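You operate a simulated robot arm through the tools that you are given. There is no shell and no other tool.

You are at the controls of a simulated robot arm. One attempt, no reset.

Task
Open valve 2 and the gauge lever, shut valve 3, and set 15 litres a minute with valve 1.

It is judged by the outcome, as a careful person would: the job done as asked, and still so three seconds after it is handed in. It fails if anything else is knocked over, pushed out of place, dropped, spilled or broken.

Robot
A 6-joint arm with a two-finger parallel gripper, fixed in place. Base frame: the origin is at the foot of the arm, x ahead of it, y to its left, z up. Readings come in m, rad, newtons and seconds.
Its first joint turns from -2.897 to 2.897 rad. Payload 3.91 kg.
The TCP is the grasp point between the finger pads, 0.03 m short of the fingertips. In the tool frame z runs along the fingers and y along their closing line. The gripper opens to 0.11 m. The fingers are 0.02 m wide and 0.01 m thick; the gripper's body (0.048 by 0.112 m) begins 0.055 m behind the TCP.
Orientation is told as [roll, pitch, yaw] about the base's x, y, z axes, in that order, counted from this pose: with the fingers straight down and closing along the base's y, the tool's x points along the base's -x, its y along +y and its z along -z.

Tools
- The arm moves only by the tool drive_tool. Its argument "steps" is a list of rows, each a list of 7 numbers: the shift along the tool's x, y, z in m, then the turn, a rotation vector about the tool's x, y, z in rad, then the opening, from 0 (shut) to 1 (fully open). In form: [[tx, ty, tz, ax, ay, az, claw], ...]. A call has 1 to 20 rows; each row is the pose to reach, as a shift and turn from the pose commanded when the call began, along the tool's axes at that moment. Rows are played at 5 a second. More than 0.05 m and 0.15 rad between two rows, or a gripper value outside its range, and nothing of the call is played. Where a pose cannot be reached the arm comes as near as it can. A force on the tool above 40 N (or 10 N above the force at the start of the call, whichever is more), or a blocked arm, ends the call early, and 0.2 s more pass. The fingers move at their own pace (about 0.108 m/s each) and stop on an object; they squeeze with about 30 N. The grip force told is the motor's: it shows also when the fingers shut on nothing. Time passes only in rows, and 0.2 s behind the last, so rows that repeat a pose let the fingers close. The reply holds the time, the measured pose of the TCP, the force on the tool along the base axes, the opening and the grip force, in the units named above and with some noise, with the torque about the TCP (base axes, N m) and any sound that the robot's microphone picked up, and new pictures: "views" is both (left out), scene, wrist or none.
- Cameras (640 x 400 px; columns grow to the right, rows downward): "scene" is fixed at [0.3995, -0.4883, 1.4763]; the picture's right is [0.70, -0.72, 0.00], its down [-0.45, -0.44, -0.78] and it looks along [0.56, 0.54, -0.63] (base axes); focal length 260 px, centre (320, 200). "wrist" rides on the gripper at [0.072, 0.017, -0.103] in the tool frame; the picture's right is [-0.23, 0.97, 0.00], its down [-0.76, -0.18, -0.62] and it looks along [-0.61, -0.14, 0.78] (tool axes); focal length 222 px, centre (320, 200). There is no depth. A picture from a camera that has moved, and an enlarged one, comes with that camera's place and axes in the base frame and with its lens. The place of the scene camera against the robot may be out by one fixed shift of up to 0.025 m in any direction.
- zoom(camera, box): a new picture of the part [left, top, right, bottom] of that camera's present view, enlarged. No time passes.
- hand_in(): hands the job in; it is judged then, once.

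Places have to be worked out from the pictures, the camera data and where the tool is seen. Open the gripper and draw the arm clear of the work before you hand the job in, unless the task says otherwise.

The tools are called after "Call:" as a command line: name --pt "numbers of a row" for each row, then --argument value for the rest, lists and objects as JSON in quotes. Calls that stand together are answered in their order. drive_tool: Moves the arm, as the interface text tells. Its arguments: {"type":"object","properties":{"steps":{"type":"array","items":{"type":"array","items":{"type":"number"}}},"views":{"type":"string","enum":["both","scene","wrist","none"]}},"required":["steps"]} The other tools are called the same way: zoom (camera, box) takes an enlarged picture of a part of a camera's view; hand_in () hands the job in.

At the start:

```text
clock: 0.0
position: [0.644, 0.2114, 1.2608]
tool_rot: [-0.001, 0.001, 0.0]
ft_force: [0.4, 1.2, 0.6]
wrist_torque: [0.03, 0.0, 0.0]
grip_width: 0.11
grip_force: 0.0
```

scene: 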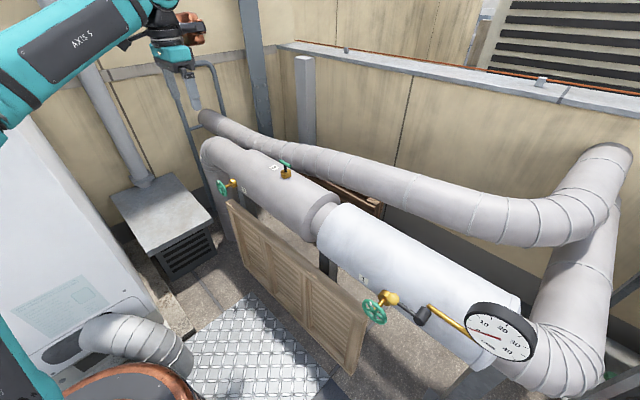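
wrist: 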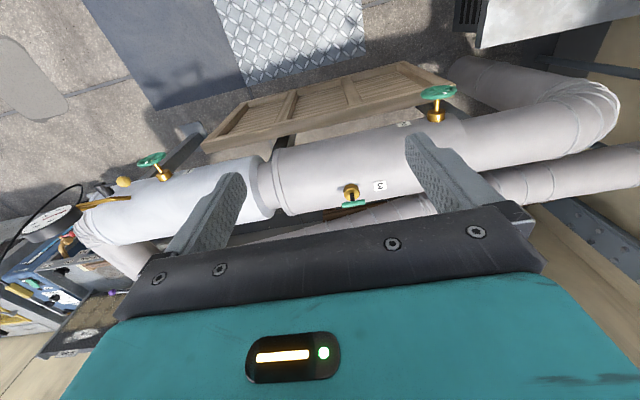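

The scene shows a horizontal pipe with three green hand valves, a black-handled lever and a dial gauge. I zoom in on each to read the labels before moving.

Call:
zoom --camera "scene" --box '[190, 140, 350, 240]'

Call:
zoom --camera "scene" --box '[340, 260, 560, 390]'

Call:
zoom --camera "wrist" --box '[0, 130, 220, 270]'

Call:
zoom --camera "wrist" --box '[320, 70, 480, 220]'

```text
4.00 times, centred on (270, 190) of scene
camera zoom: at [0.3995, -0.4883, 1.4763], right [0.7, -0.72, 0.0], down [-0.45, -0.44, -0.78], along [0.56, 0.54, -0.63], focal length 1039 px, centre (520, 240)
```

zoom: 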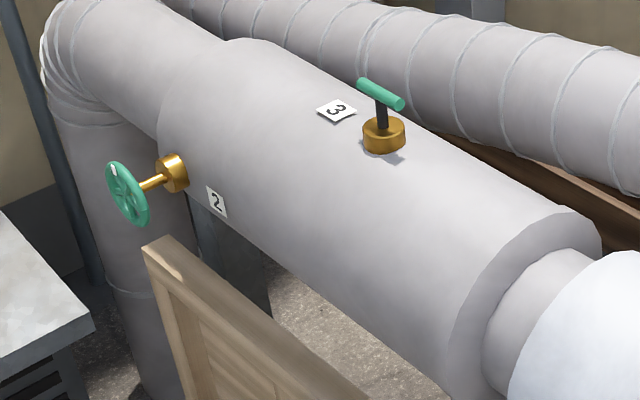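

```text
2.91 times, centred on (450, 325) of scene
camera zoom: at [0.3995, -0.4883, 1.4763], right [0.7, -0.72, 0.0], down [-0.45, -0.44, -0.78], along [0.56, 0.54, -0.63], focal length 756 px, centre (-58, -164)
```

zoom: 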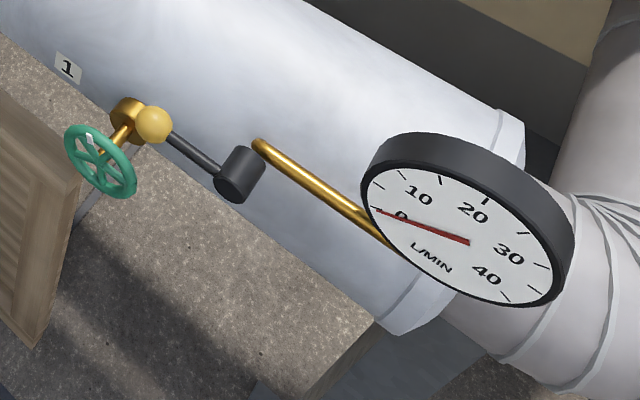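

```text
2.86 times, centred on (110, 200) of wrist
camera zoom: at [0.5723, 0.2283, 1.3632], right [0.23, 0.97, 0.0], down [0.76, -0.18, 0.62], along [0.61, -0.14, -0.78], focal length 635 px, centre (920, 200)
```

zoom: 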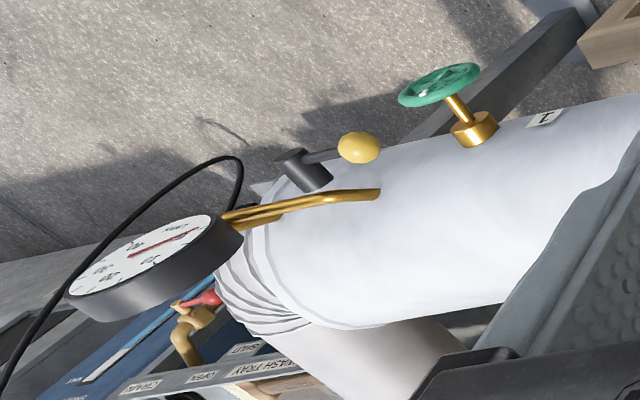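

```text
2.67 times, centred on (400, 145) of wrist
camera zoom: at [0.5723, 0.2283, 1.3632], right [0.23, 0.97, 0.0], down [0.76, -0.18, 0.62], along [0.61, -0.14, -0.78], focal length 592 px, centre (107, 347)
```

zoom: 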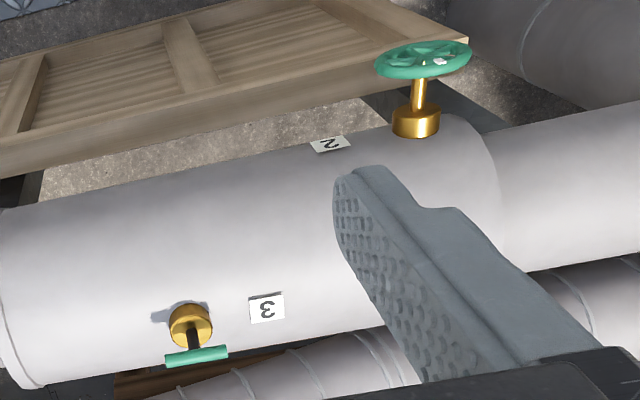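

A second rig with printed labels (drain, open, shut…) shows in the lower left of the wrist picture. I zoom in to see what it says, since the conventions may be written there.

Call:
zoom --camera "wrist" --box '[0, 200, 160, 300]'

Call:
zoom --camera "wrist" --box '[0, 260, 140, 360]'

Call:
zoom --camera "scene" --box '[350, 280, 450, 340]'

Call:
zoom --camera "scene" --box '[440, 280, 560, 380]'

```text
4.00 times, centred on (80, 250) of wrist
camera zoom: at [0.5723, 0.2283, 1.3632], right [0.23, 0.97, 0.0], down [0.76, -0.18, 0.62], along [0.61, -0.14, -0.78], focal length 888 px, centre (1280, 0)
```

zoom: 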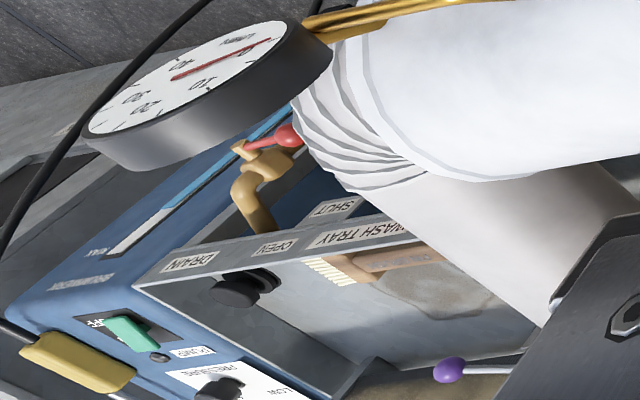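

```text
4.00 times, centred on (70, 310) of wrist
camera zoom: at [0.5723, 0.2283, 1.3632], right [0.23, 0.97, 0.0], down [0.76, -0.18, 0.62], along [0.61, -0.14, -0.78], focal length 888 px, centre (1320, -240)
```

zoom: 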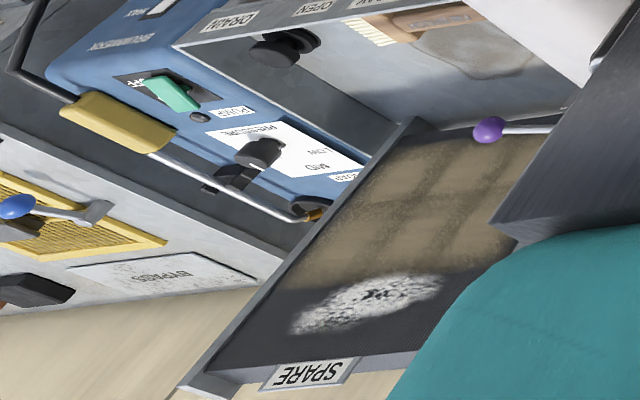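

```text
6.40 times, centred on (400, 310) of scene
camera zoom: at [0.3995, -0.4883, 1.4763], right [0.7, -0.72, 0.0], down [-0.45, -0.44, -0.78], along [0.56, 0.54, -0.63], focal length 1663 px, centre (-192, -504)
```

zoom: 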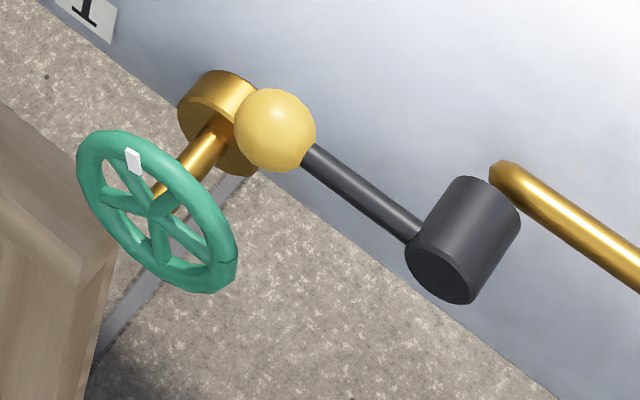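

```text
4.00 times, centred on (500, 330) of scene
camera zoom: at [0.3995, -0.4883, 1.4763], right [0.7, -0.72, 0.0], down [-0.45, -0.44, -0.78], along [0.56, 0.54, -0.63], focal length 1039 px, centre (-400, -320)
```

zoom: 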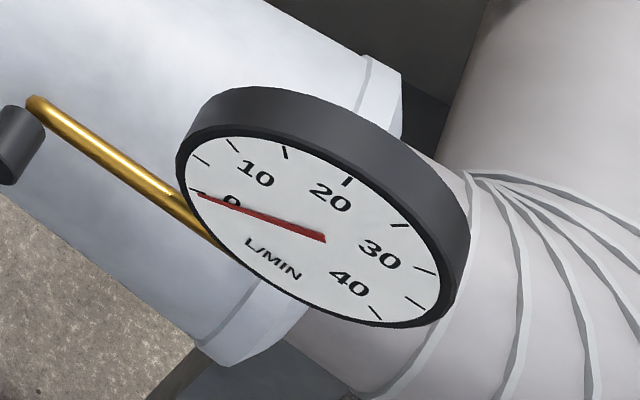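

I place the parts roughly as follows, in base coordinates:
- Valve 2 wheel: (0.767, 0.477, 0.787), axis along x.
- Valve 1 wheel: (0.774, -0.342, 0.765), axis along x.
- Valve 3 T-bar: (0.944, 0.23, 0.933), on top of the pipe and in line with it.
- Lever boss: (0.79, -0.45, 0.86), with its ball at (0.783, -0.376, 0.86).
- Gauge: near (0.81, -0.58, 0.945).

I move the tool over, staying high, for a closer look at the lever and gauge.

Call:
drive_tool --pt "0.003 -0.038 0.007 0 0 0 1" --pt "0.006 -0.076 0.014 0 0 0 1" --pt "0.009 -0.114 0.021 0 0 0 1" --pt "0.012 -0.152 0.028 0 0 0 1" --pt "0.015 -0.19 0.035 0 0 0 1" --pt "0.018 -0.228 0.042 0 0 0 1" --pt "0.021 -0.266 0.049 0 0 0 1" --pt "0.024 -0.304 0.056 0 0 0 1" --pt "0.027 -0.342 0.063 0 0 0 1" --pt "0.03 -0.38 0.07 0 0 0 1" --pt "0.033 -0.418 0.077 0 0 0 1" --pt "0.036 -0.456 0.084 0 0 0 1" --pt "0.039 -0.494 0.091 0 0 0 1" --pt "0.042 -0.532 0.1 0 0 0 1" --pt "0.044 -0.57 0.11 0 0 0 1"

```text
clock: 3.2
position: [0.5987, -0.3589, 1.1455]
tool_rot: [0.0, 0.0, -0.001]
ft_force: [-0.8, 0.7, -0.1]
wrist_torque: [-0.02, 0.01, -0.02]
grip_width: 0.1103
grip_force: 0.0
camera wrist: at [0.5269, -0.3424, 1.2484], right [0.23, 0.97, 0.0], down [0.76, -0.18, 0.62], along [0.61, -0.14, -0.78], focal length 222 px, centre (320, 200)
```

scene: 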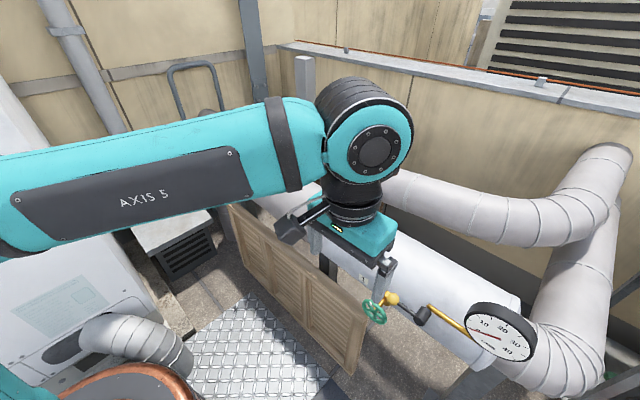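
wrist: 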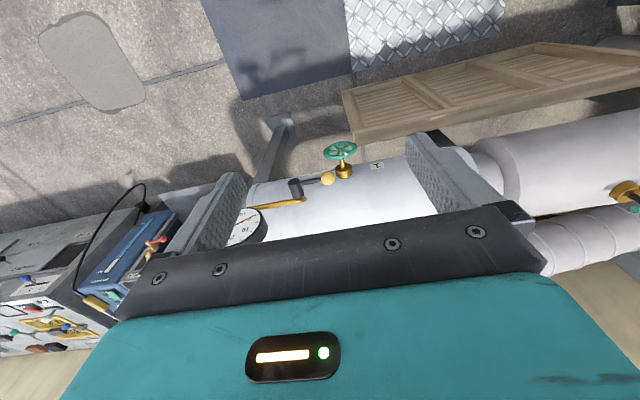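

The lever, ball and valve 1 now sit between the fingers in the wrist view. I zoom in on them.

Call:
zoom --camera "wrist" --box '[220, 130, 400, 250]'

Call:
zoom --camera "wrist" --box '[275, 130, 365, 210]'

Call:
zoom --camera "wrist" --box '[0, 180, 200, 360]'

```text
3.33 times, centred on (310, 190) of wrist
camera zoom: at [0.5269, -0.3424, 1.2484], right [0.23, 0.97, 0.0], down [0.76, -0.18, 0.62], along [0.61, -0.14, -0.78], focal length 740 px, centre (353, 233)
```

zoom: 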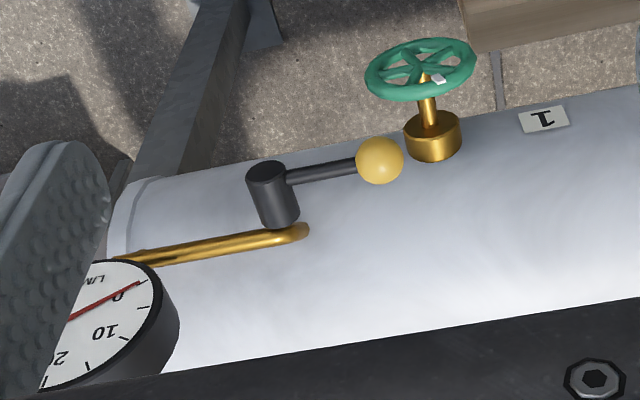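

```text
5.00 times, centred on (320, 170) of wrist
camera zoom: at [0.5269, -0.3424, 1.2484], right [0.23, 0.97, 0.0], down [0.76, -0.18, 0.62], along [0.61, -0.14, -0.78], focal length 1111 px, centre (320, 350)
```

zoom: 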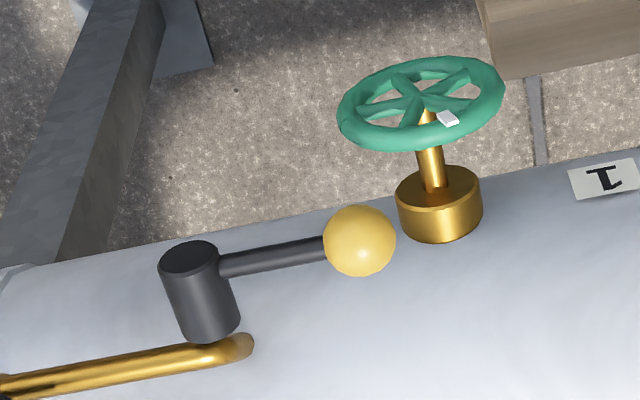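

```text
2.22 times, centred on (100, 270) of wrist
camera zoom: at [0.5269, -0.3424, 1.2484], right [0.23, 0.97, 0.0], down [0.76, -0.18, 0.62], along [0.61, -0.14, -0.78], focal length 494 px, centre (809, 44)
```

zoom: 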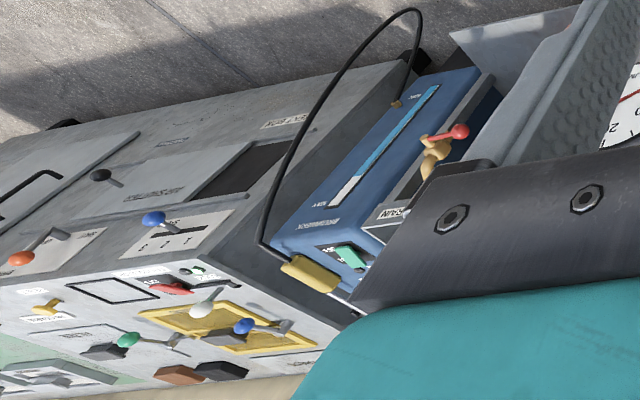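

The lever boss axis is horizontal (along x) at about (y -0.457, z 0.848). The lever lies along +y, with its ball at (0.785, -0.384, 0.847). The closer view also puts wheel 1 at (0.777, -0.349, 0.752). Next I look at valve 3's T-handle from nearby, moving high with the tool pointing down.

Call:
drive_tool --pt "-0.014 0.04 0 0 0 0 1" --pt "-0.028 0.08 0 0 0 0 1" --pt "-0.042 0.12 0 0 0 0 1" --pt "-0.056 0.16 0 0 0 0 1" --pt "-0.07 0.2 0 0 0 0 1" --pt "-0.084 0.24 0 0 0 0 1" --pt "-0.098 0.28 0 0 0 0 1" --pt "-0.112 0.32 0 0 0 0 1" --pt "-0.126 0.36 0 0 0 0 1" --pt "-0.14 0.4 0 0 0 0 1" --pt "-0.154 0.44 0 0 0 0 1" --pt "-0.168 0.48 0 0 0 0 1" --pt "-0.182 0.52 0 0 0 0 1" --pt "-0.2 0.56 0 0 0 0 1"

```text
clock: 6.2
position: [0.799, 0.2002, 1.1439]
tool_rot: [-0.001, 0.0, 0.0]
ft_force: [0.0, -0.7, 0.1]
wrist_torque: [0.08, -0.04, 0.02]
grip_width: 0.1102
grip_force: 0.0
camera wrist: at [0.7285, 0.2184, 1.2474], right [0.23, 0.97, 0.0], down [0.76, -0.18, 0.62], along [0.61, -0.14, -0.78], focal length 222 px, centre (320, 200)
```

scene: 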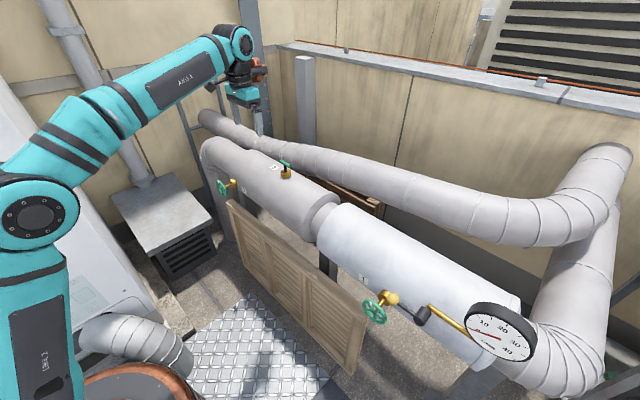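
wrist: 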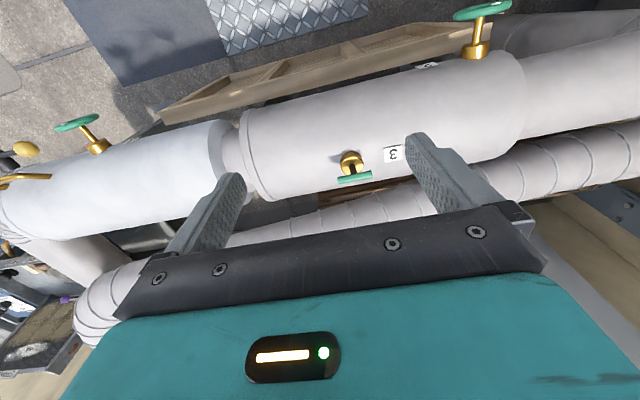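

The T-handle is now visible between the fingers, with the rear duct behind it. I zoom in to get its orientation and size, and to re-look at valve 2.

Call:
zoom --camera "wrist" --box '[300, 130, 420, 205]'

Call:
zoom --camera "wrist" --box '[420, 0, 560, 90]'

Call:
zoom --camera "wrist" --box '[0, 80, 160, 200]'

```text
5.33 times, centred on (360, 168) of wrist
camera zoom: at [0.7285, 0.2184, 1.2474], right [0.23, 0.97, 0.0], down [0.76, -0.18, 0.62], along [0.61, -0.14, -0.78], focal length 1185 px, centre (107, 373)
```

zoom: 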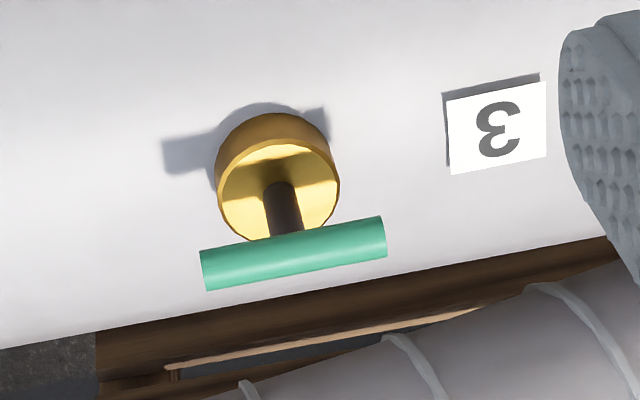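

```text
4.44 times, centred on (490, 45) of wrist
camera zoom: at [0.7285, 0.2184, 1.2474], right [0.23, 0.97, 0.0], down [0.76, -0.18, 0.62], along [0.61, -0.14, -0.78], focal length 987 px, centre (-436, 889)
```

zoom: 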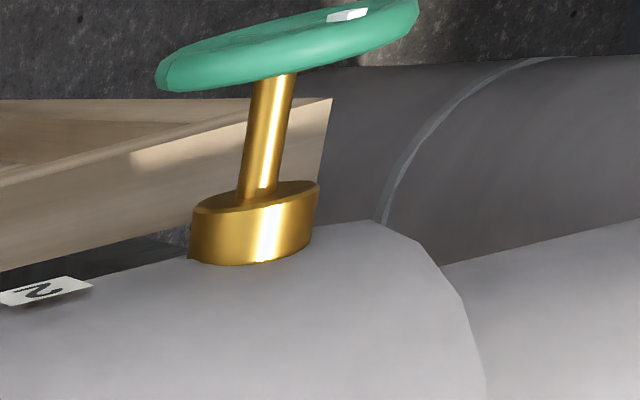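

```text
3.33 times, centred on (80, 140) of wrist
camera zoom: at [0.7285, 0.2184, 1.2474], right [0.23, 0.97, 0.0], down [0.76, -0.18, 0.62], along [0.61, -0.14, -0.78], focal length 740 px, centre (1120, 400)
```

zoom: 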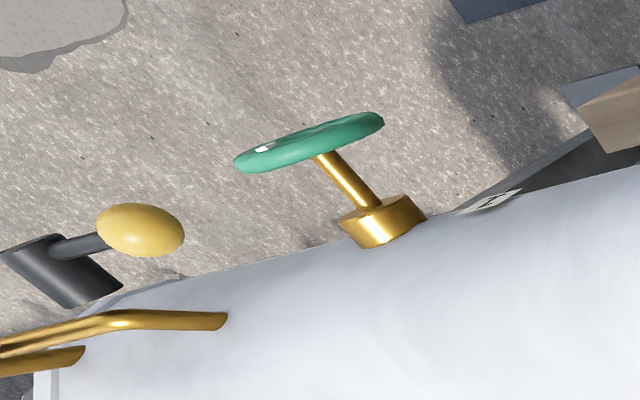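

The T-bar is about 0.06 m long and 0.013 m thick. It lies along the pipe (y), so it is in line with the pipe and valve 3 is open. Its centre is near (0.947, 0.23, 0.922). I move above it, yawing the tool 90° so the fingers close across the bar, with the gripper half open.

Call:
drive_tool --pt "-0.012 0.0025 0.008 0 0 -0.131 0.5" --pt "-0.024 0.005 0.016 0 0 -0.262 0.5" --pt "-0.036 0.0075 0.024 0 0 -0.393 0.5" --pt "-0.048 0.01 0.032 0 0 -0.524 0.5" --pt "-0.06 0.0125 0.04 0 0 -0.654 0.5" --pt "-0.072 0.015 0.048 0 0 -0.785 0.5" --pt "-0.084 0.0175 0.056 0 0 -0.916 0.5" --pt "-0.096 0.02 0.064 0 0 -1.047 0.5" --pt "-0.108 0.0225 0.072 0 0 -1.178 0.5" --pt "-0.12 0.025 0.08 0 0 -1.309 0.5" --pt "-0.132 0.0275 0.088 0 0 -1.44 0.5" --pt "-0.148 0.03 0.096 0 0 -1.5708 0.5" --pt "-0.148 0.03 0.104 0 0 -1.5708 0.5"

```text
clock: 9.0
position: [0.9487, 0.2323, 1.0393]
tool_rot: [0.001, 0.0, 1.572]
ft_force: [-0.2, -0.1, -0.6]
wrist_torque: [-0.02, 0.0, 0.02]
grip_width: 0.0552
grip_force: 0.1
camera wrist: at [0.9319, 0.1593, 1.1421], right [-0.97, 0.23, 0.0], down [0.18, 0.76, 0.62], along [0.14, 0.61, -0.78], focal length 222 px, centre (320, 200)
```

scene: 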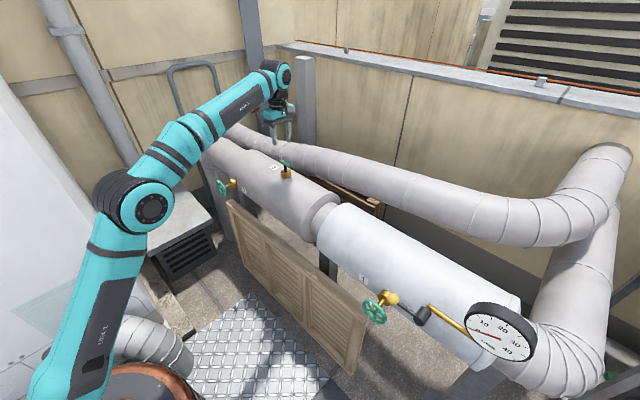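
wrist: 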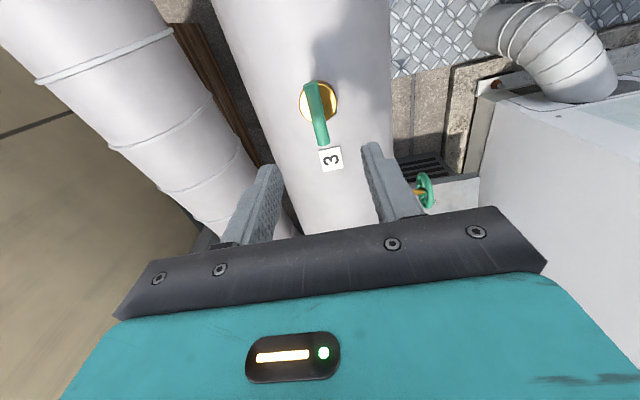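

The pose was reached. I zoom in to refine the bar position against the fingers and check the clearance to the rear duct.

Call:
zoom --camera "wrist" --box '[240, 60, 400, 160]'

Call:
zoom --camera "scene" --box '[230, 80, 350, 200]'

```text
4.00 times, centred on (320, 110) of wrist
camera zoom: at [0.9319, 0.1593, 1.1421], right [-0.97, 0.23, 0.0], down [0.18, 0.76, 0.62], along [0.14, 0.61, -0.78], focal length 888 px, centre (320, 560)
```

zoom: 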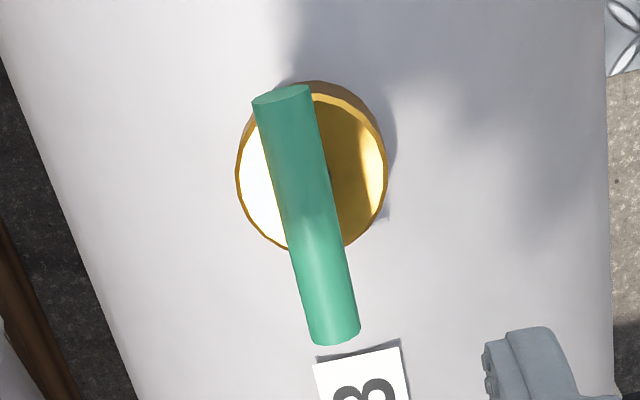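

```text
3.33 times, centred on (290, 140) of scene
camera zoom: at [0.3995, -0.4883, 1.4763], right [0.7, -0.72, 0.0], down [-0.45, -0.44, -0.78], along [0.56, 0.54, -0.63], focal length 866 px, centre (420, 400)
```

zoom: 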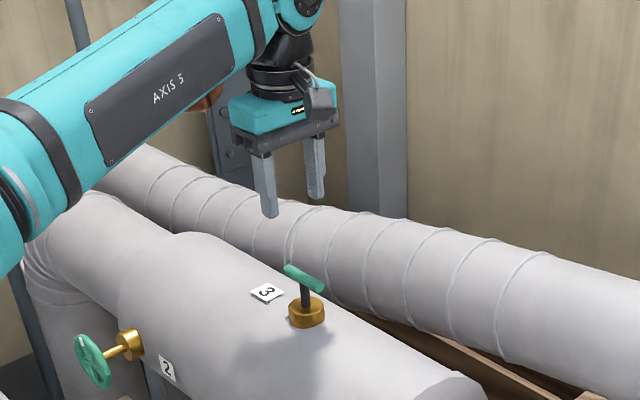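

The bar centre works out at (0.9495, 0.228), z about 0.922, and the duct is clear of the half-open fingers. I descend so the pads straddle the bar, then close.

Call:
drive_tool --pt "0.004 -0.001 0.03 0 0 0 0.5" --pt "0.004 -0.001 0.06 0 0 0 0.5" --pt "0.004 -0.001 0.085 0 0 0 0.5" --pt "0.004 -0.001 0.1 0 0 0 0.5" --pt "0.004 -0.001 0.11 0 0 0 0.5" --pt "0.004 -0.001 0.11 0 0 0 0.5"

```text
clock: 10.4
position: [0.9494, 0.2285, 0.9281]
tool_rot: [-0.001, 0.0, 1.571]
ft_force: [0.3, -0.2, 0.0]
wrist_torque: [0.02, 0.01, 0.0]
grip_width: 0.0547
grip_force: 0.1
camera wrist: at [0.933, 0.1556, 1.032], right [-0.97, 0.23, 0.0], down [0.18, 0.76, 0.62], along [0.14, 0.61, -0.78], focal length 222 px, centre (320, 200)
```

scene: 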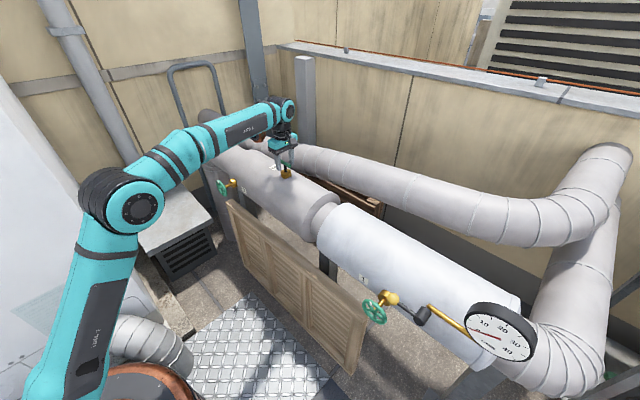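
wrist: 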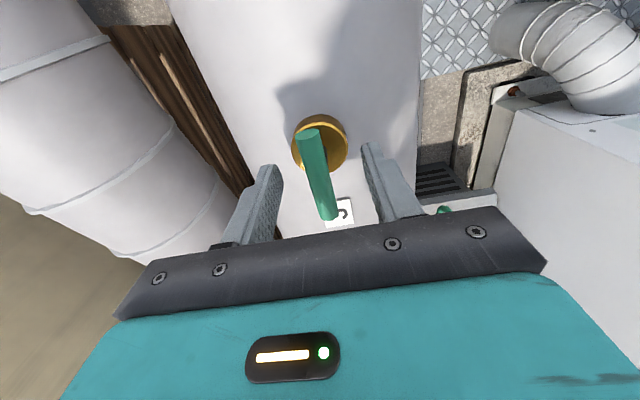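

The bar is centred between the fingers and there is no contact force. I close on it.

Call:
drive_tool --pt "0 0 0 0 0 0 0" --pt "0 0 0 0 0 0 0" --pt "0 0 0 0 0 0 0" --pt "0 0 0 0 0 0 0" --views "wrist"

```text
clock: 11.4
position: [0.9505, 0.2275, 0.9284]
tool_rot: [-0.001, 0.001, 1.571]
ft_force: [17.6, 4.0, 4.7]
wrist_torque: [0.09, -0.22, -0.03]
grip_width: 0.0138
grip_force: 45.3
camera wrist: at [0.9336, 0.1556, 1.032], right [-0.97, 0.23, 0.0], down [0.18, 0.76, 0.62], along [0.14, 0.61, -0.78], focal length 222 px, centre (320, 200)
```

wrist: 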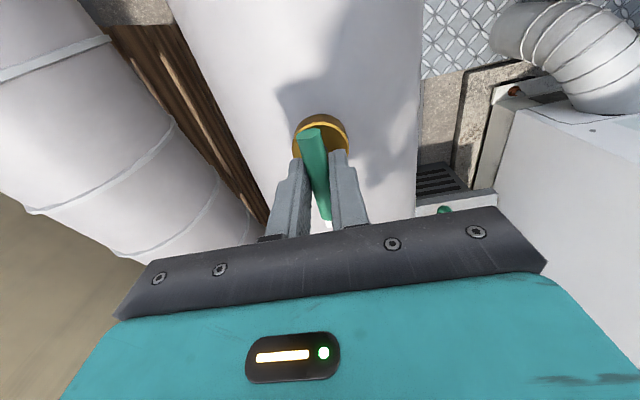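

I hold the bar (0.0138 m wide), with about 18 N of side load along +x. I shift 2 mm that way to relax it, then try a small clockwise turn (seen from above) and watch the torque.

Call:
drive_tool --pt "0 -0.002 0 0 0 0 0" --pt "0 -0.002 0 0 0 0 0" --pt "0 -0.002 0 0 0 0.06 0" --pt "0 -0.002 0 0 0 0.12 0" --pt "0 -0.002 0 0 0 0.18 0" --views "wrist"

```text
clock: 12.3
position: [0.9499, 0.228, 0.9271]
tool_rot: [-0.002, 0.0, 1.494]
ft_force: [-4.4, 1.7, 36.3]
wrist_torque: [0.06, 0.06, 0.98]
grip_width: 0.0151
grip_force: 45.4
stopped in row 4: the force on the tool passed its limit at 43 N (the readings are from after the stop); the commanded pose is now the measured one
camera wrist: at [0.9281, 0.1568, 1.0293], right [-0.95, 0.3, 0.0], down [0.24, 0.75, 0.62], along [0.19, 0.59, -0.78], focal length 222 px, centre (320, 200)
```

wrist: 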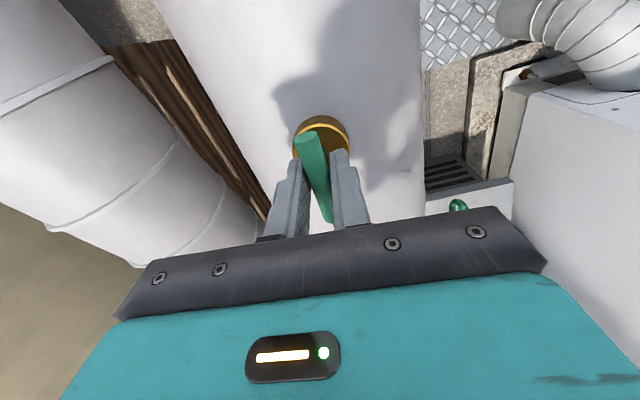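

Clockwise met resistance: about 1 N·m of counter-torque, and the pads are skewing on the bar (width grew to 0.0151). I turn back to square and then try a small counterclockwise turn for comparison.

Call:
drive_tool --pt "0 0 0 0 0 -0.04 0" --pt "0 0 0 0 0 -0.078 0" --pt "0 0 0 0 0 -0.078 0" --views "none"

Call:
drive_tool --pt "0 0 0 0 0 -0.05 0" --pt "0 0 0 0 0 -0.1 0" --views "wrist"

```text
clock: 13.1
position: [0.95, 0.2282, 0.925]
tool_rot: [0.003, 0.0, 1.571]
ft_force: [-23.1, -2.4, 33.8]
wrist_torque: [-0.01, 0.24, 0.03]
grip_width: 0.0138
grip_force: 44.6
```

```text
clock: 13.7
position: [0.9499, 0.228, 0.9234]
tool_rot: [0.003, -0.001, 1.673]
ft_force: [-17.9, -0.4, 33.3]
wrist_torque: [-0.14, 0.2, -0.02]
grip_width: 0.0138
grip_force: 44.8
camera wrist: at [0.9416, 0.1542, 1.0275], right [-0.99, 0.13, 0.0], down [0.1, 0.78, 0.62], along [0.08, 0.62, -0.78], focal length 222 px, centre (320, 200)
```

wrist: 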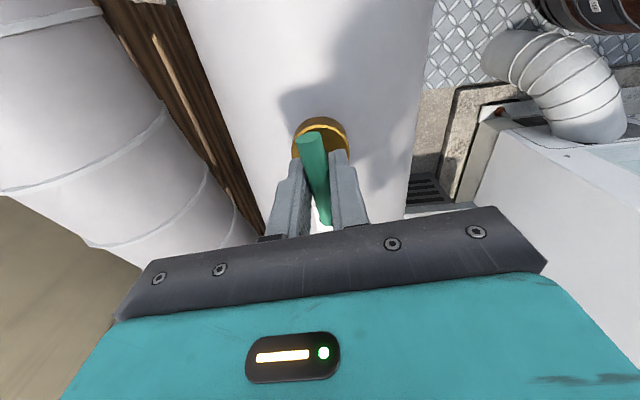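

Counterclockwise turns freely: the bar follows the fingers at 0.0138 m with almost no torque, so clockwise was against its stop. I relieve the side and vertical load slightly and continue counterclockwise in steps.

Call:
drive_tool --pt "0 0.001 -0.002 0 0 -0.05 0" --pt "0 0.001 -0.003 0 0 -0.15 0" --pt "0 0.001 -0.003 0 0 -0.25 0" --pt "0 0.001 -0.003 0 0 -0.35 0" --views "wrist"

```text
clock: 14.7
position: [0.9502, 0.2292, 0.9239]
tool_rot: [0.005, -0.001, 2.023]
ft_force: [0.8, 1.3, 12.3]
wrist_torque: [-1.11, -0.63, 0.02]
grip_width: 0.0137
grip_force: 44.7
camera wrist: at [0.9683, 0.1556, 1.0274], right [-0.98, -0.22, 0.0], down [-0.17, 0.76, 0.62], along [-0.14, 0.61, -0.78], focal length 222 px, centre (320, 200)
```

wrist: 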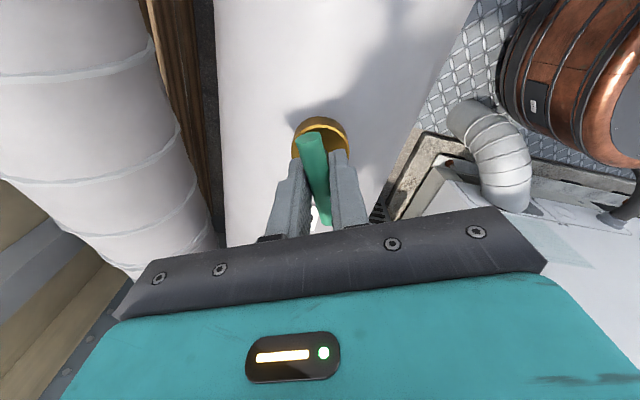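

The bar follows cleanly and the vertical load has dropped to 12 N. I continue turning toward the full quarter turn.

Call:
drive_tool --pt "0 0 -0.001 0 0 -0.1 0" --pt "0 0 -0.001 0 0 -0.2 0" --pt "0 0 -0.001 0 0 -0.3 0" --pt "0 0 -0.001 0 0 -0.4 0" --pt "0 0 -0.001 0 0 -0.5 0" --pt "0 0 -0.001 0 0 -0.6 0" --views "wrist"

```text
clock: 16.1
position: [0.9509, 0.2284, 0.9247]
tool_rot: [0.004, -0.003, 2.624]
ft_force: [19.1, 10.9, -6.5]
wrist_torque: [-0.4, -1.06, -0.05]
grip_width: 0.0139
grip_force: 45.0
camera wrist: at [1.0073, 0.1783, 1.0271], right [-0.68, -0.73, 0.01], down [-0.57, 0.53, 0.63], along [-0.46, 0.42, -0.78], focal length 222 px, centre (320, 200)
```

wrist: 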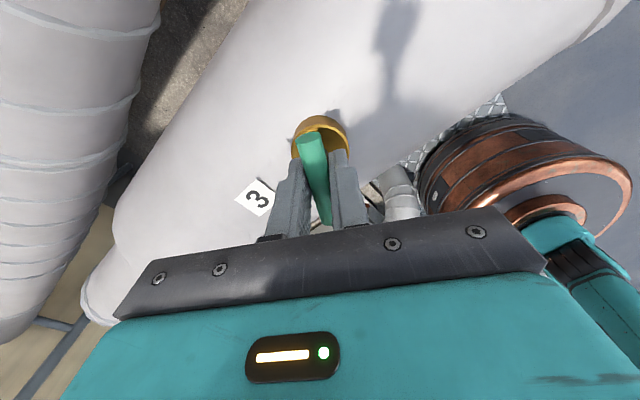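

Now at yaw 2.62, with the bar still following. I relax the lateral load by 1 mm and finish the last 0.52 rad, then probe gently beyond for the stop.

Call:
drive_tool --pt "0.0005 -0.001 0 0 0 -0.1 0" --pt "0.0005 -0.001 0 0 0 -0.2 0" --pt "0.0005 -0.001 0 0 0 -0.3 0" --pt "0.0005 -0.001 0 0 0 -0.4 0" --pt "0.0005 -0.001 0 0 0 -0.48 0" --pt "0.0005 -0.001 0 0 0 -0.52 0" --pt "0.0005 -0.001 0 0 0 -0.54 0" --views "wrist"

```text
clock: 17.7
position: [0.9516, 0.2297, 0.9245]
tool_rot: [0.001, -0.006, -3.122]
ft_force: [7.7, 19.6, -15.8]
wrist_torque: [0.12, 0.17, -0.84]
grip_width: 0.0139
grip_force: 45.0
camera wrist: at [1.0257, 0.2144, 1.027], right [-0.21, -0.98, 0.0], down [-0.76, 0.16, 0.63], along [-0.61, 0.13, -0.78], focal length 222 px, centre (320, 200)
```

wrist: 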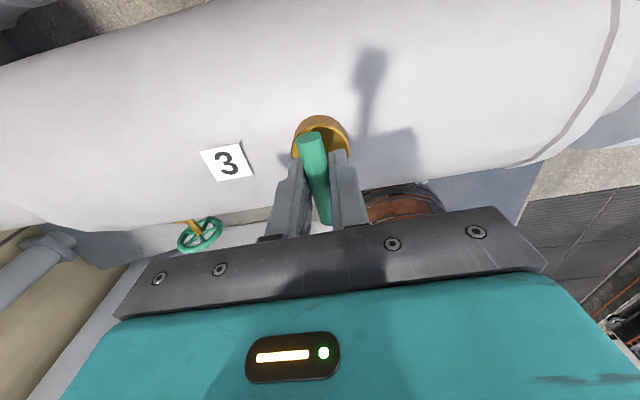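

A counter-torque of 0.84 N·m shows at the quarter turn, so the stop is reached and the bar now lies across the pipe (shut). I open the fingers and lift straight up.

Call:
drive_tool --pt "0 0 0 0 0 0.02 0.5" --pt "0 0 0 0 0 0.02 0.5" --pt "0 0 -0.03 0 0 0.02 0.5" --pt "0 0 -0.07 0 0 0.02 0.5" --pt "0 0 -0.11 0 0 0.02 0.5" --pt "0 0 -0.15 0 0 0.02 0.5" --pt "0 0 -0.19 0 0 0.02 0.5"

```text
clock: 19.1
position: [0.9558, 0.2299, 1.0624]
tool_rot: [-0.002, 0.006, 3.14]
ft_force: [-0.2, -0.3, -0.2]
wrist_torque: [-0.01, 0.0, 0.0]
grip_width: 0.0553
grip_force: 0.1
out of reach, approached as far as the arm can: row 7
stopped in row 7: the force on the tool passed its limit at 302 N (the readings are from after the stop); the commanded pose is now the measured one
camera wrist: at [1.0274, 0.2119, 1.1645], right [-0.23, -0.97, 0.0], down [-0.76, 0.18, 0.62], along [-0.6, 0.14, -0.79], focal length 222 px, centre (320, 200)
```

scene: 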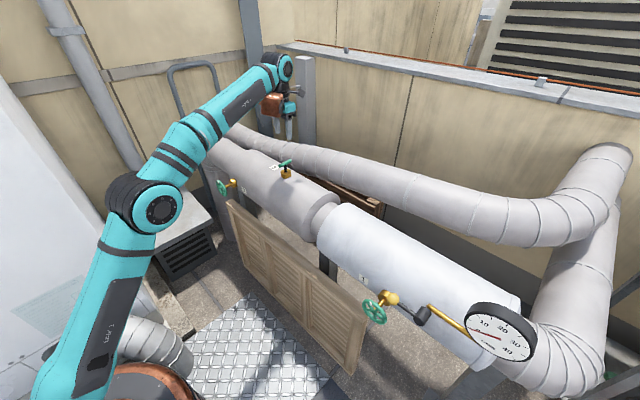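
wrist: 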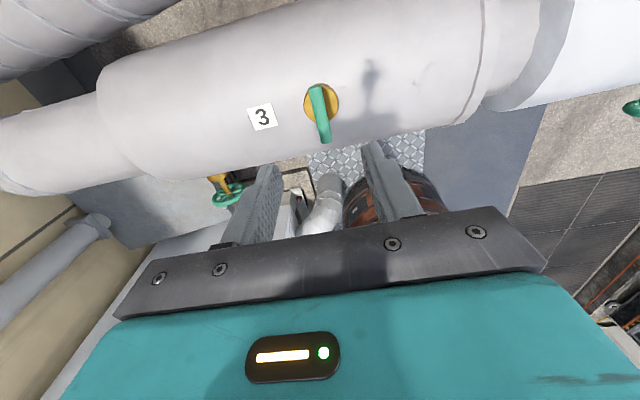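

Valve 3's bar now lies across the pipe. The lift ended at the edge of reach with a force spike, but the forces read zero now. I zoom in to check that nothing around the gripper was touched.

Call:
zoom --camera "scene" --box '[220, 40, 340, 200]'

Call:
zoom --camera "wrist" --box '[240, 70, 400, 170]'

```text
2.50 times, centred on (280, 120) of scene
camera zoom: at [0.3995, -0.4883, 1.4763], right [0.7, -0.72, 0.0], down [-0.45, -0.44, -0.78], along [0.56, 0.54, -0.63], focal length 650 px, centre (420, 400)
```

zoom: 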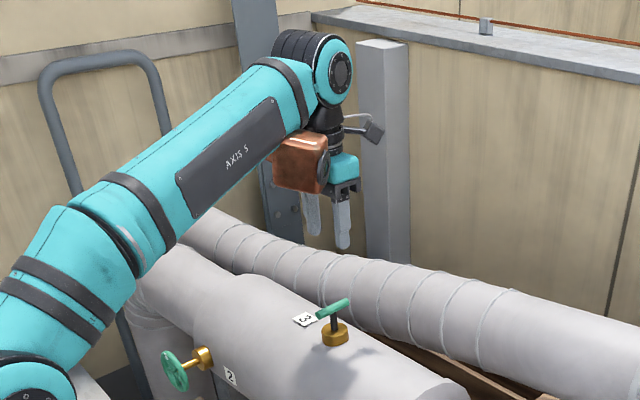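

```text
4.00 times, centred on (320, 120) of wrist
camera zoom: at [1.0274, 0.2119, 1.1645], right [-0.23, -0.97, 0.0], down [-0.76, 0.18, 0.62], along [-0.6, 0.14, -0.79], focal length 888 px, centre (320, 520)
```

zoom: 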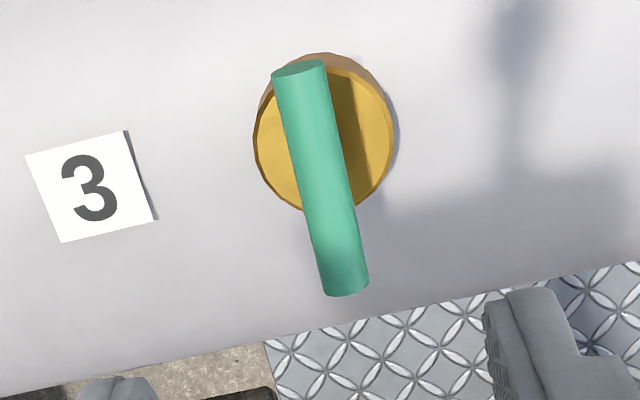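

Nothing is displaced; the post behind looks untouched and the bar sits squarely across the pipe. I draw back toward the robot and up, then tilt the tool forward to face valve 2 with the camera above the gripper.

Call:
drive_tool --pt "-0.03 0 0 0 0 0 1" --pt "-0.07 -0.01 -0.01 0 0 0 1" --pt "-0.11 -0.03 -0.02 0 0 0 1" --pt "-0.15 -0.05 -0.03 0 0 0 1" --pt "-0.19 -0.07 -0.04 0 0 0 1" --pt "-0.23 -0.09 -0.05 0 0 0 1" --pt "-0.27 -0.11 -0.06 0 0 0 1" --pt "-0.31 -0.13 -0.06 0 0 0 1" --pt "-0.33 -0.16 -0.06 0 0 0 1"

```text
clock: 21.1
position: [0.6266, 0.3904, 1.1193]
tool_rot: [-0.001, 0.007, 3.138]
ft_force: [0.2, 0.1, -0.9]
wrist_torque: [0.01, -0.01, 0.01]
grip_width: 0.1099
grip_force: 0.3
camera wrist: at [0.699, 0.3724, 1.2229], right [-0.23, -0.97, 0.0], down [-0.77, 0.18, 0.62], along [-0.6, 0.14, -0.79], focal length 222 px, centre (320, 200)
```

scene: 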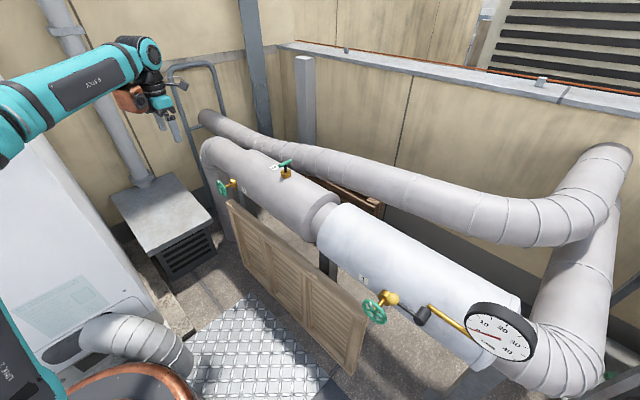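
wrist: 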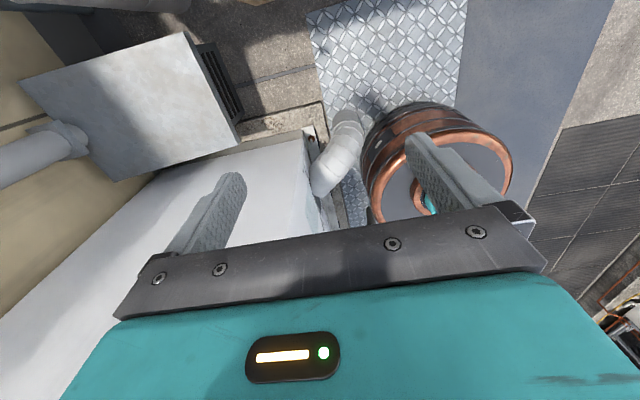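

Before tilting the tool I want to know where the white cabinet on the left stands, as the wrist will pass near it. I zoom in on that area in both cameras.

Call:
zoom --camera "scene" --box '[0, 100, 240, 400]'

Call:
zoom --camera "wrist" --box '[0, 0, 400, 250]'

```text
1.33 times, centred on (120, 250) of scene
camera zoom: at [0.3995, -0.4883, 1.4763], right [0.7, -0.72, 0.0], down [-0.45, -0.44, -0.78], along [0.56, 0.54, -0.63], focal length 346 px, centre (587, 133)
```

zoom: 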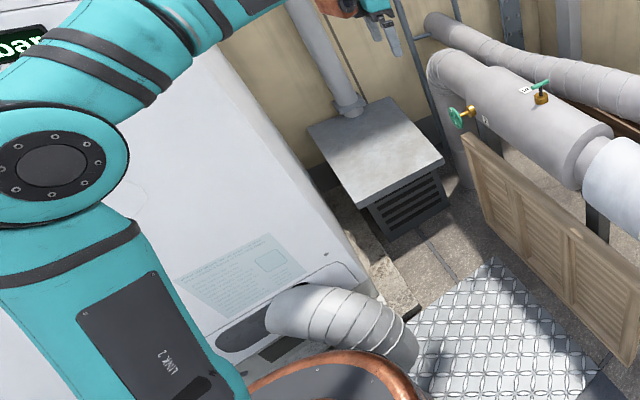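

```text
1.60 times, centred on (200, 125) of wrist
camera zoom: at [0.699, 0.3724, 1.2229], right [-0.23, -0.97, 0.0], down [-0.77, 0.18, 0.62], along [-0.6, 0.14, -0.79], focal length 355 px, centre (512, 320)
```

zoom: 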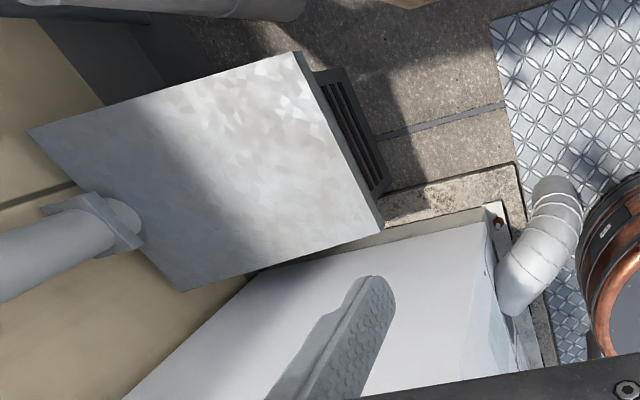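

Call:
zoom --camera "wrist" --box '[250, 110, 390, 230]'

Call:
zoom --camera "scene" --box '[0, 100, 160, 200]'

```text
3.33 times, centred on (320, 170) of wrist
camera zoom: at [0.699, 0.3724, 1.2229], right [-0.23, -0.97, 0.0], down [-0.77, 0.18, 0.62], along [-0.6, 0.14, -0.79], focal length 740 px, centre (320, 300)
```

zoom: 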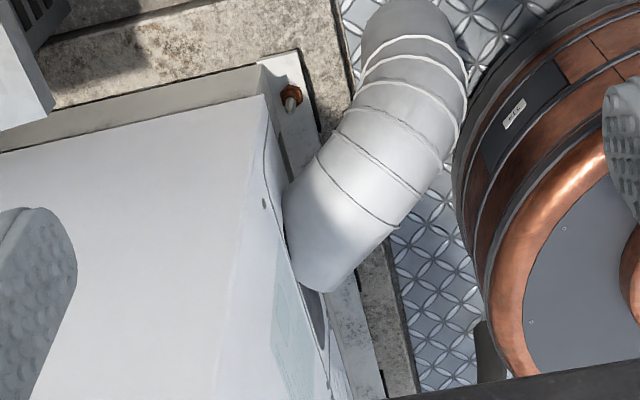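

```text
4.00 times, centred on (80, 150) of scene
camera zoom: at [0.3995, -0.4883, 1.4763], right [0.7, -0.72, 0.0], down [-0.45, -0.44, -0.78], along [0.56, 0.54, -0.63], focal length 1039 px, centre (1280, 400)
```

zoom: 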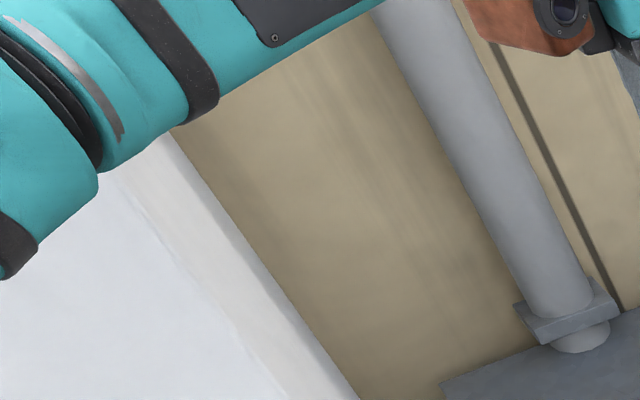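

The cabinet is tall, with its corner near x 0.27, y 0.56, so keeping the TCP at x ≥ 0.64 leaves the wrist clear of it. I now pitch the tool forward to point along +x while moving to about (0.66, 0.44, 1.0).

Call:
drive_tool --pt "0.003 -0.004 0.01 0 0.131 0 1" --pt "0.006 -0.008 0.02 0 0.262 0 1" --pt "0.009 -0.012 0.03 0 0.393 0 1" --pt "0.012 -0.016 0.04 0 0.524 0 1" --pt "0.015 -0.02 0.05 0 0.654 0 1" --pt "0.018 -0.024 0.06 0 0.785 0 1" --pt "0.021 -0.028 0.07 0 0.916 0 1" --pt "0.024 -0.032 0.08 0 1.047 0 1" --pt "0.027 -0.036 0.09 0 1.178 0 1" --pt "0.03 -0.04 0.1 0 1.309 0 1" --pt "0.033 -0.045 0.11 0 1.44 0 1" --pt "0.036 -0.05 0.12 0 1.5708 0 1"

```text
clock: 23.7
position: [0.6622, 0.4406, 1.0005]
tool_rot: [-2.888, 1.562, 0.25]
ft_force: [-0.5, 0.5, 0.3]
wrist_torque: [-0.03, 0.0, -0.01]
grip_width: 0.1102
grip_force: 0.1
camera wrist: at [0.5581, 0.4225, 1.0715], right [0.0, -0.97, -0.23], down [-0.62, 0.18, -0.77], along [0.79, 0.14, -0.6], focal length 222 px, centre (320, 200)
```

scene: 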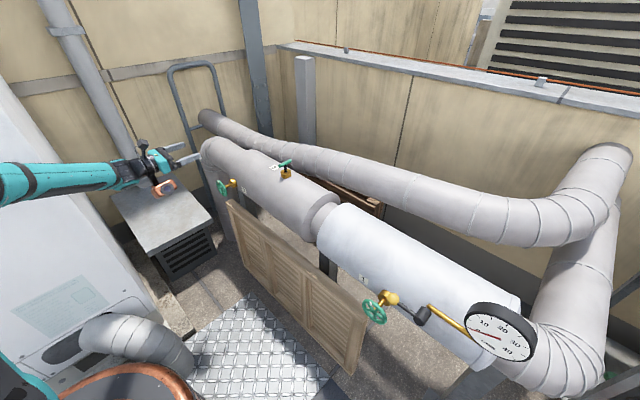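
wrist: 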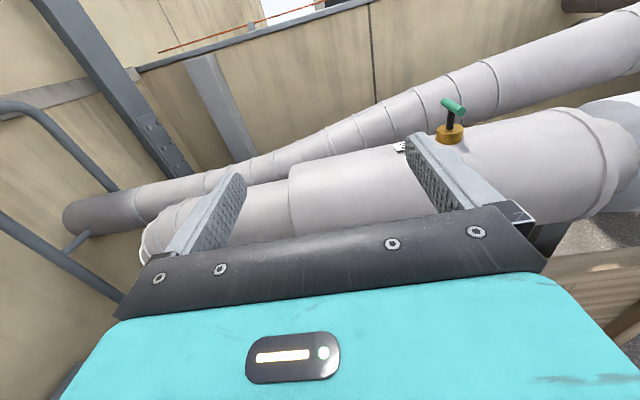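

The tool now points along +x, with the camera above the gripper. I lower it in front of valve 2 to about (0.66, 0.484, 0.80), still short of the wheel, to see it between the fingers.

Call:
drive_tool --pt "-0.03 -0.007 0 0 0 0 1" --pt "-0.06 -0.014 0 0 0 0 1" --pt "-0.09 -0.021 0 0 0 0 1" --pt "-0.12 -0.028 0 0 0 0 1" --pt "-0.15 -0.036 0 0 0 0 1" --pt "-0.18 -0.044 0 0 0 0 1" --pt "-0.2 -0.044 0 0 0 0 1"

```text
clock: 25.3
position: [0.6626, 0.4843, 0.7991]
tool_rot: [-2.878, 1.564, 0.262]
ft_force: [0.0, 0.0, -0.5]
wrist_torque: [-0.02, 0.01, 0.0]
grip_width: 0.1098
grip_force: 0.0
camera wrist: at [0.5599, 0.4669, 0.871], right [0.0, -0.97, -0.23], down [-0.62, 0.18, -0.77], along [0.79, 0.14, -0.6], focal length 222 px, centre (320, 200)
```

scene: 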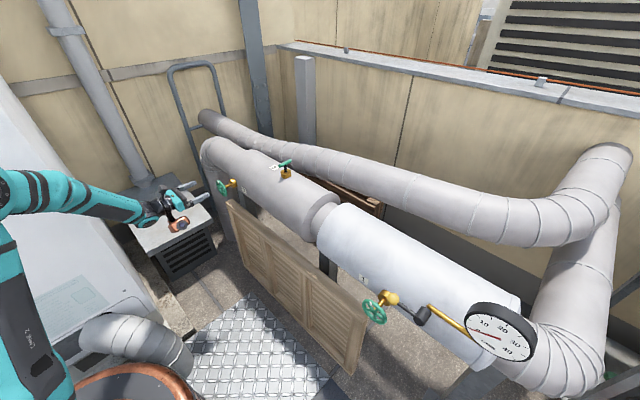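
wrist: 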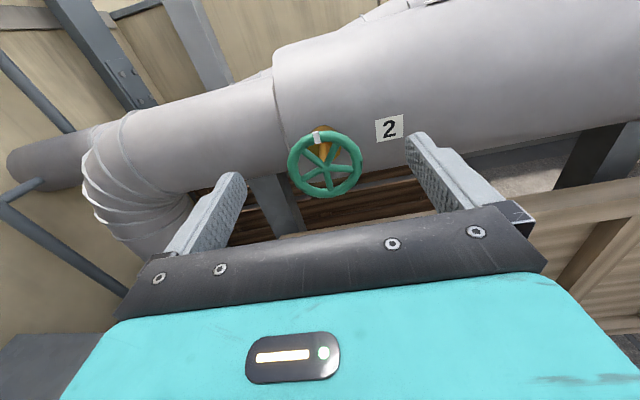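

Valve 2's wheel is centred between the fingers, a five-spoke handwheel with a white mark at the top of the rim. I zoom in for its exact centre and size.

Call:
zoom --camera "wrist" --box '[260, 110, 400, 210]'

```text
4.00 times, centred on (330, 160) of wrist
camera zoom: at [0.5599, 0.4669, 0.871], right [0.0, -0.97, -0.23], down [-0.62, 0.18, -0.77], along [0.79, 0.14, -0.6], focal length 888 px, centre (280, 360)
```

zoom: 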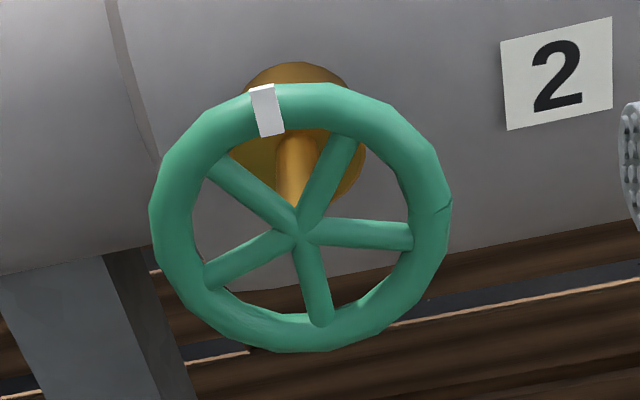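

From two views wheel 2 is at about (0.778, 0.490, 0.7525), with an outer rim diameter near 0.083 m. I line up with its axis, slide the open fingers over the rim and stop with the tips at x about 0.80, short of the pipe.

Call:
drive_tool --pt "-0.02 -0.003 0 0 0 0 1" --pt "-0.0466 -0.006 0 0 0 0 1" --pt "-0.0466 -0.006 0.03 0 0 0 1" --pt "-0.0466 -0.006 0.055 0 0 0 1" --pt "-0.0466 -0.006 0.075 0 0 0 1" --views "wrist"

```text
clock: 26.5
position: [0.7369, 0.4896, 0.7542]
tool_rot: [-2.981, 1.563, 0.16]
ft_force: [0.7, -0.4, 0.5]
wrist_torque: [0.04, 0.02, 0.02]
grip_width: 0.1101
grip_force: 0.1
camera wrist: at [0.6329, 0.4725, 0.8259], right [0.0, -0.97, -0.23], down [-0.62, 0.18, -0.77], along [0.79, 0.14, -0.6], focal length 222 px, centre (320, 200)
```

wrist: 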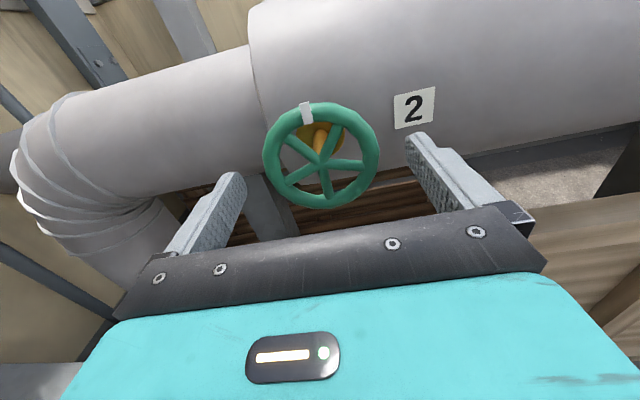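

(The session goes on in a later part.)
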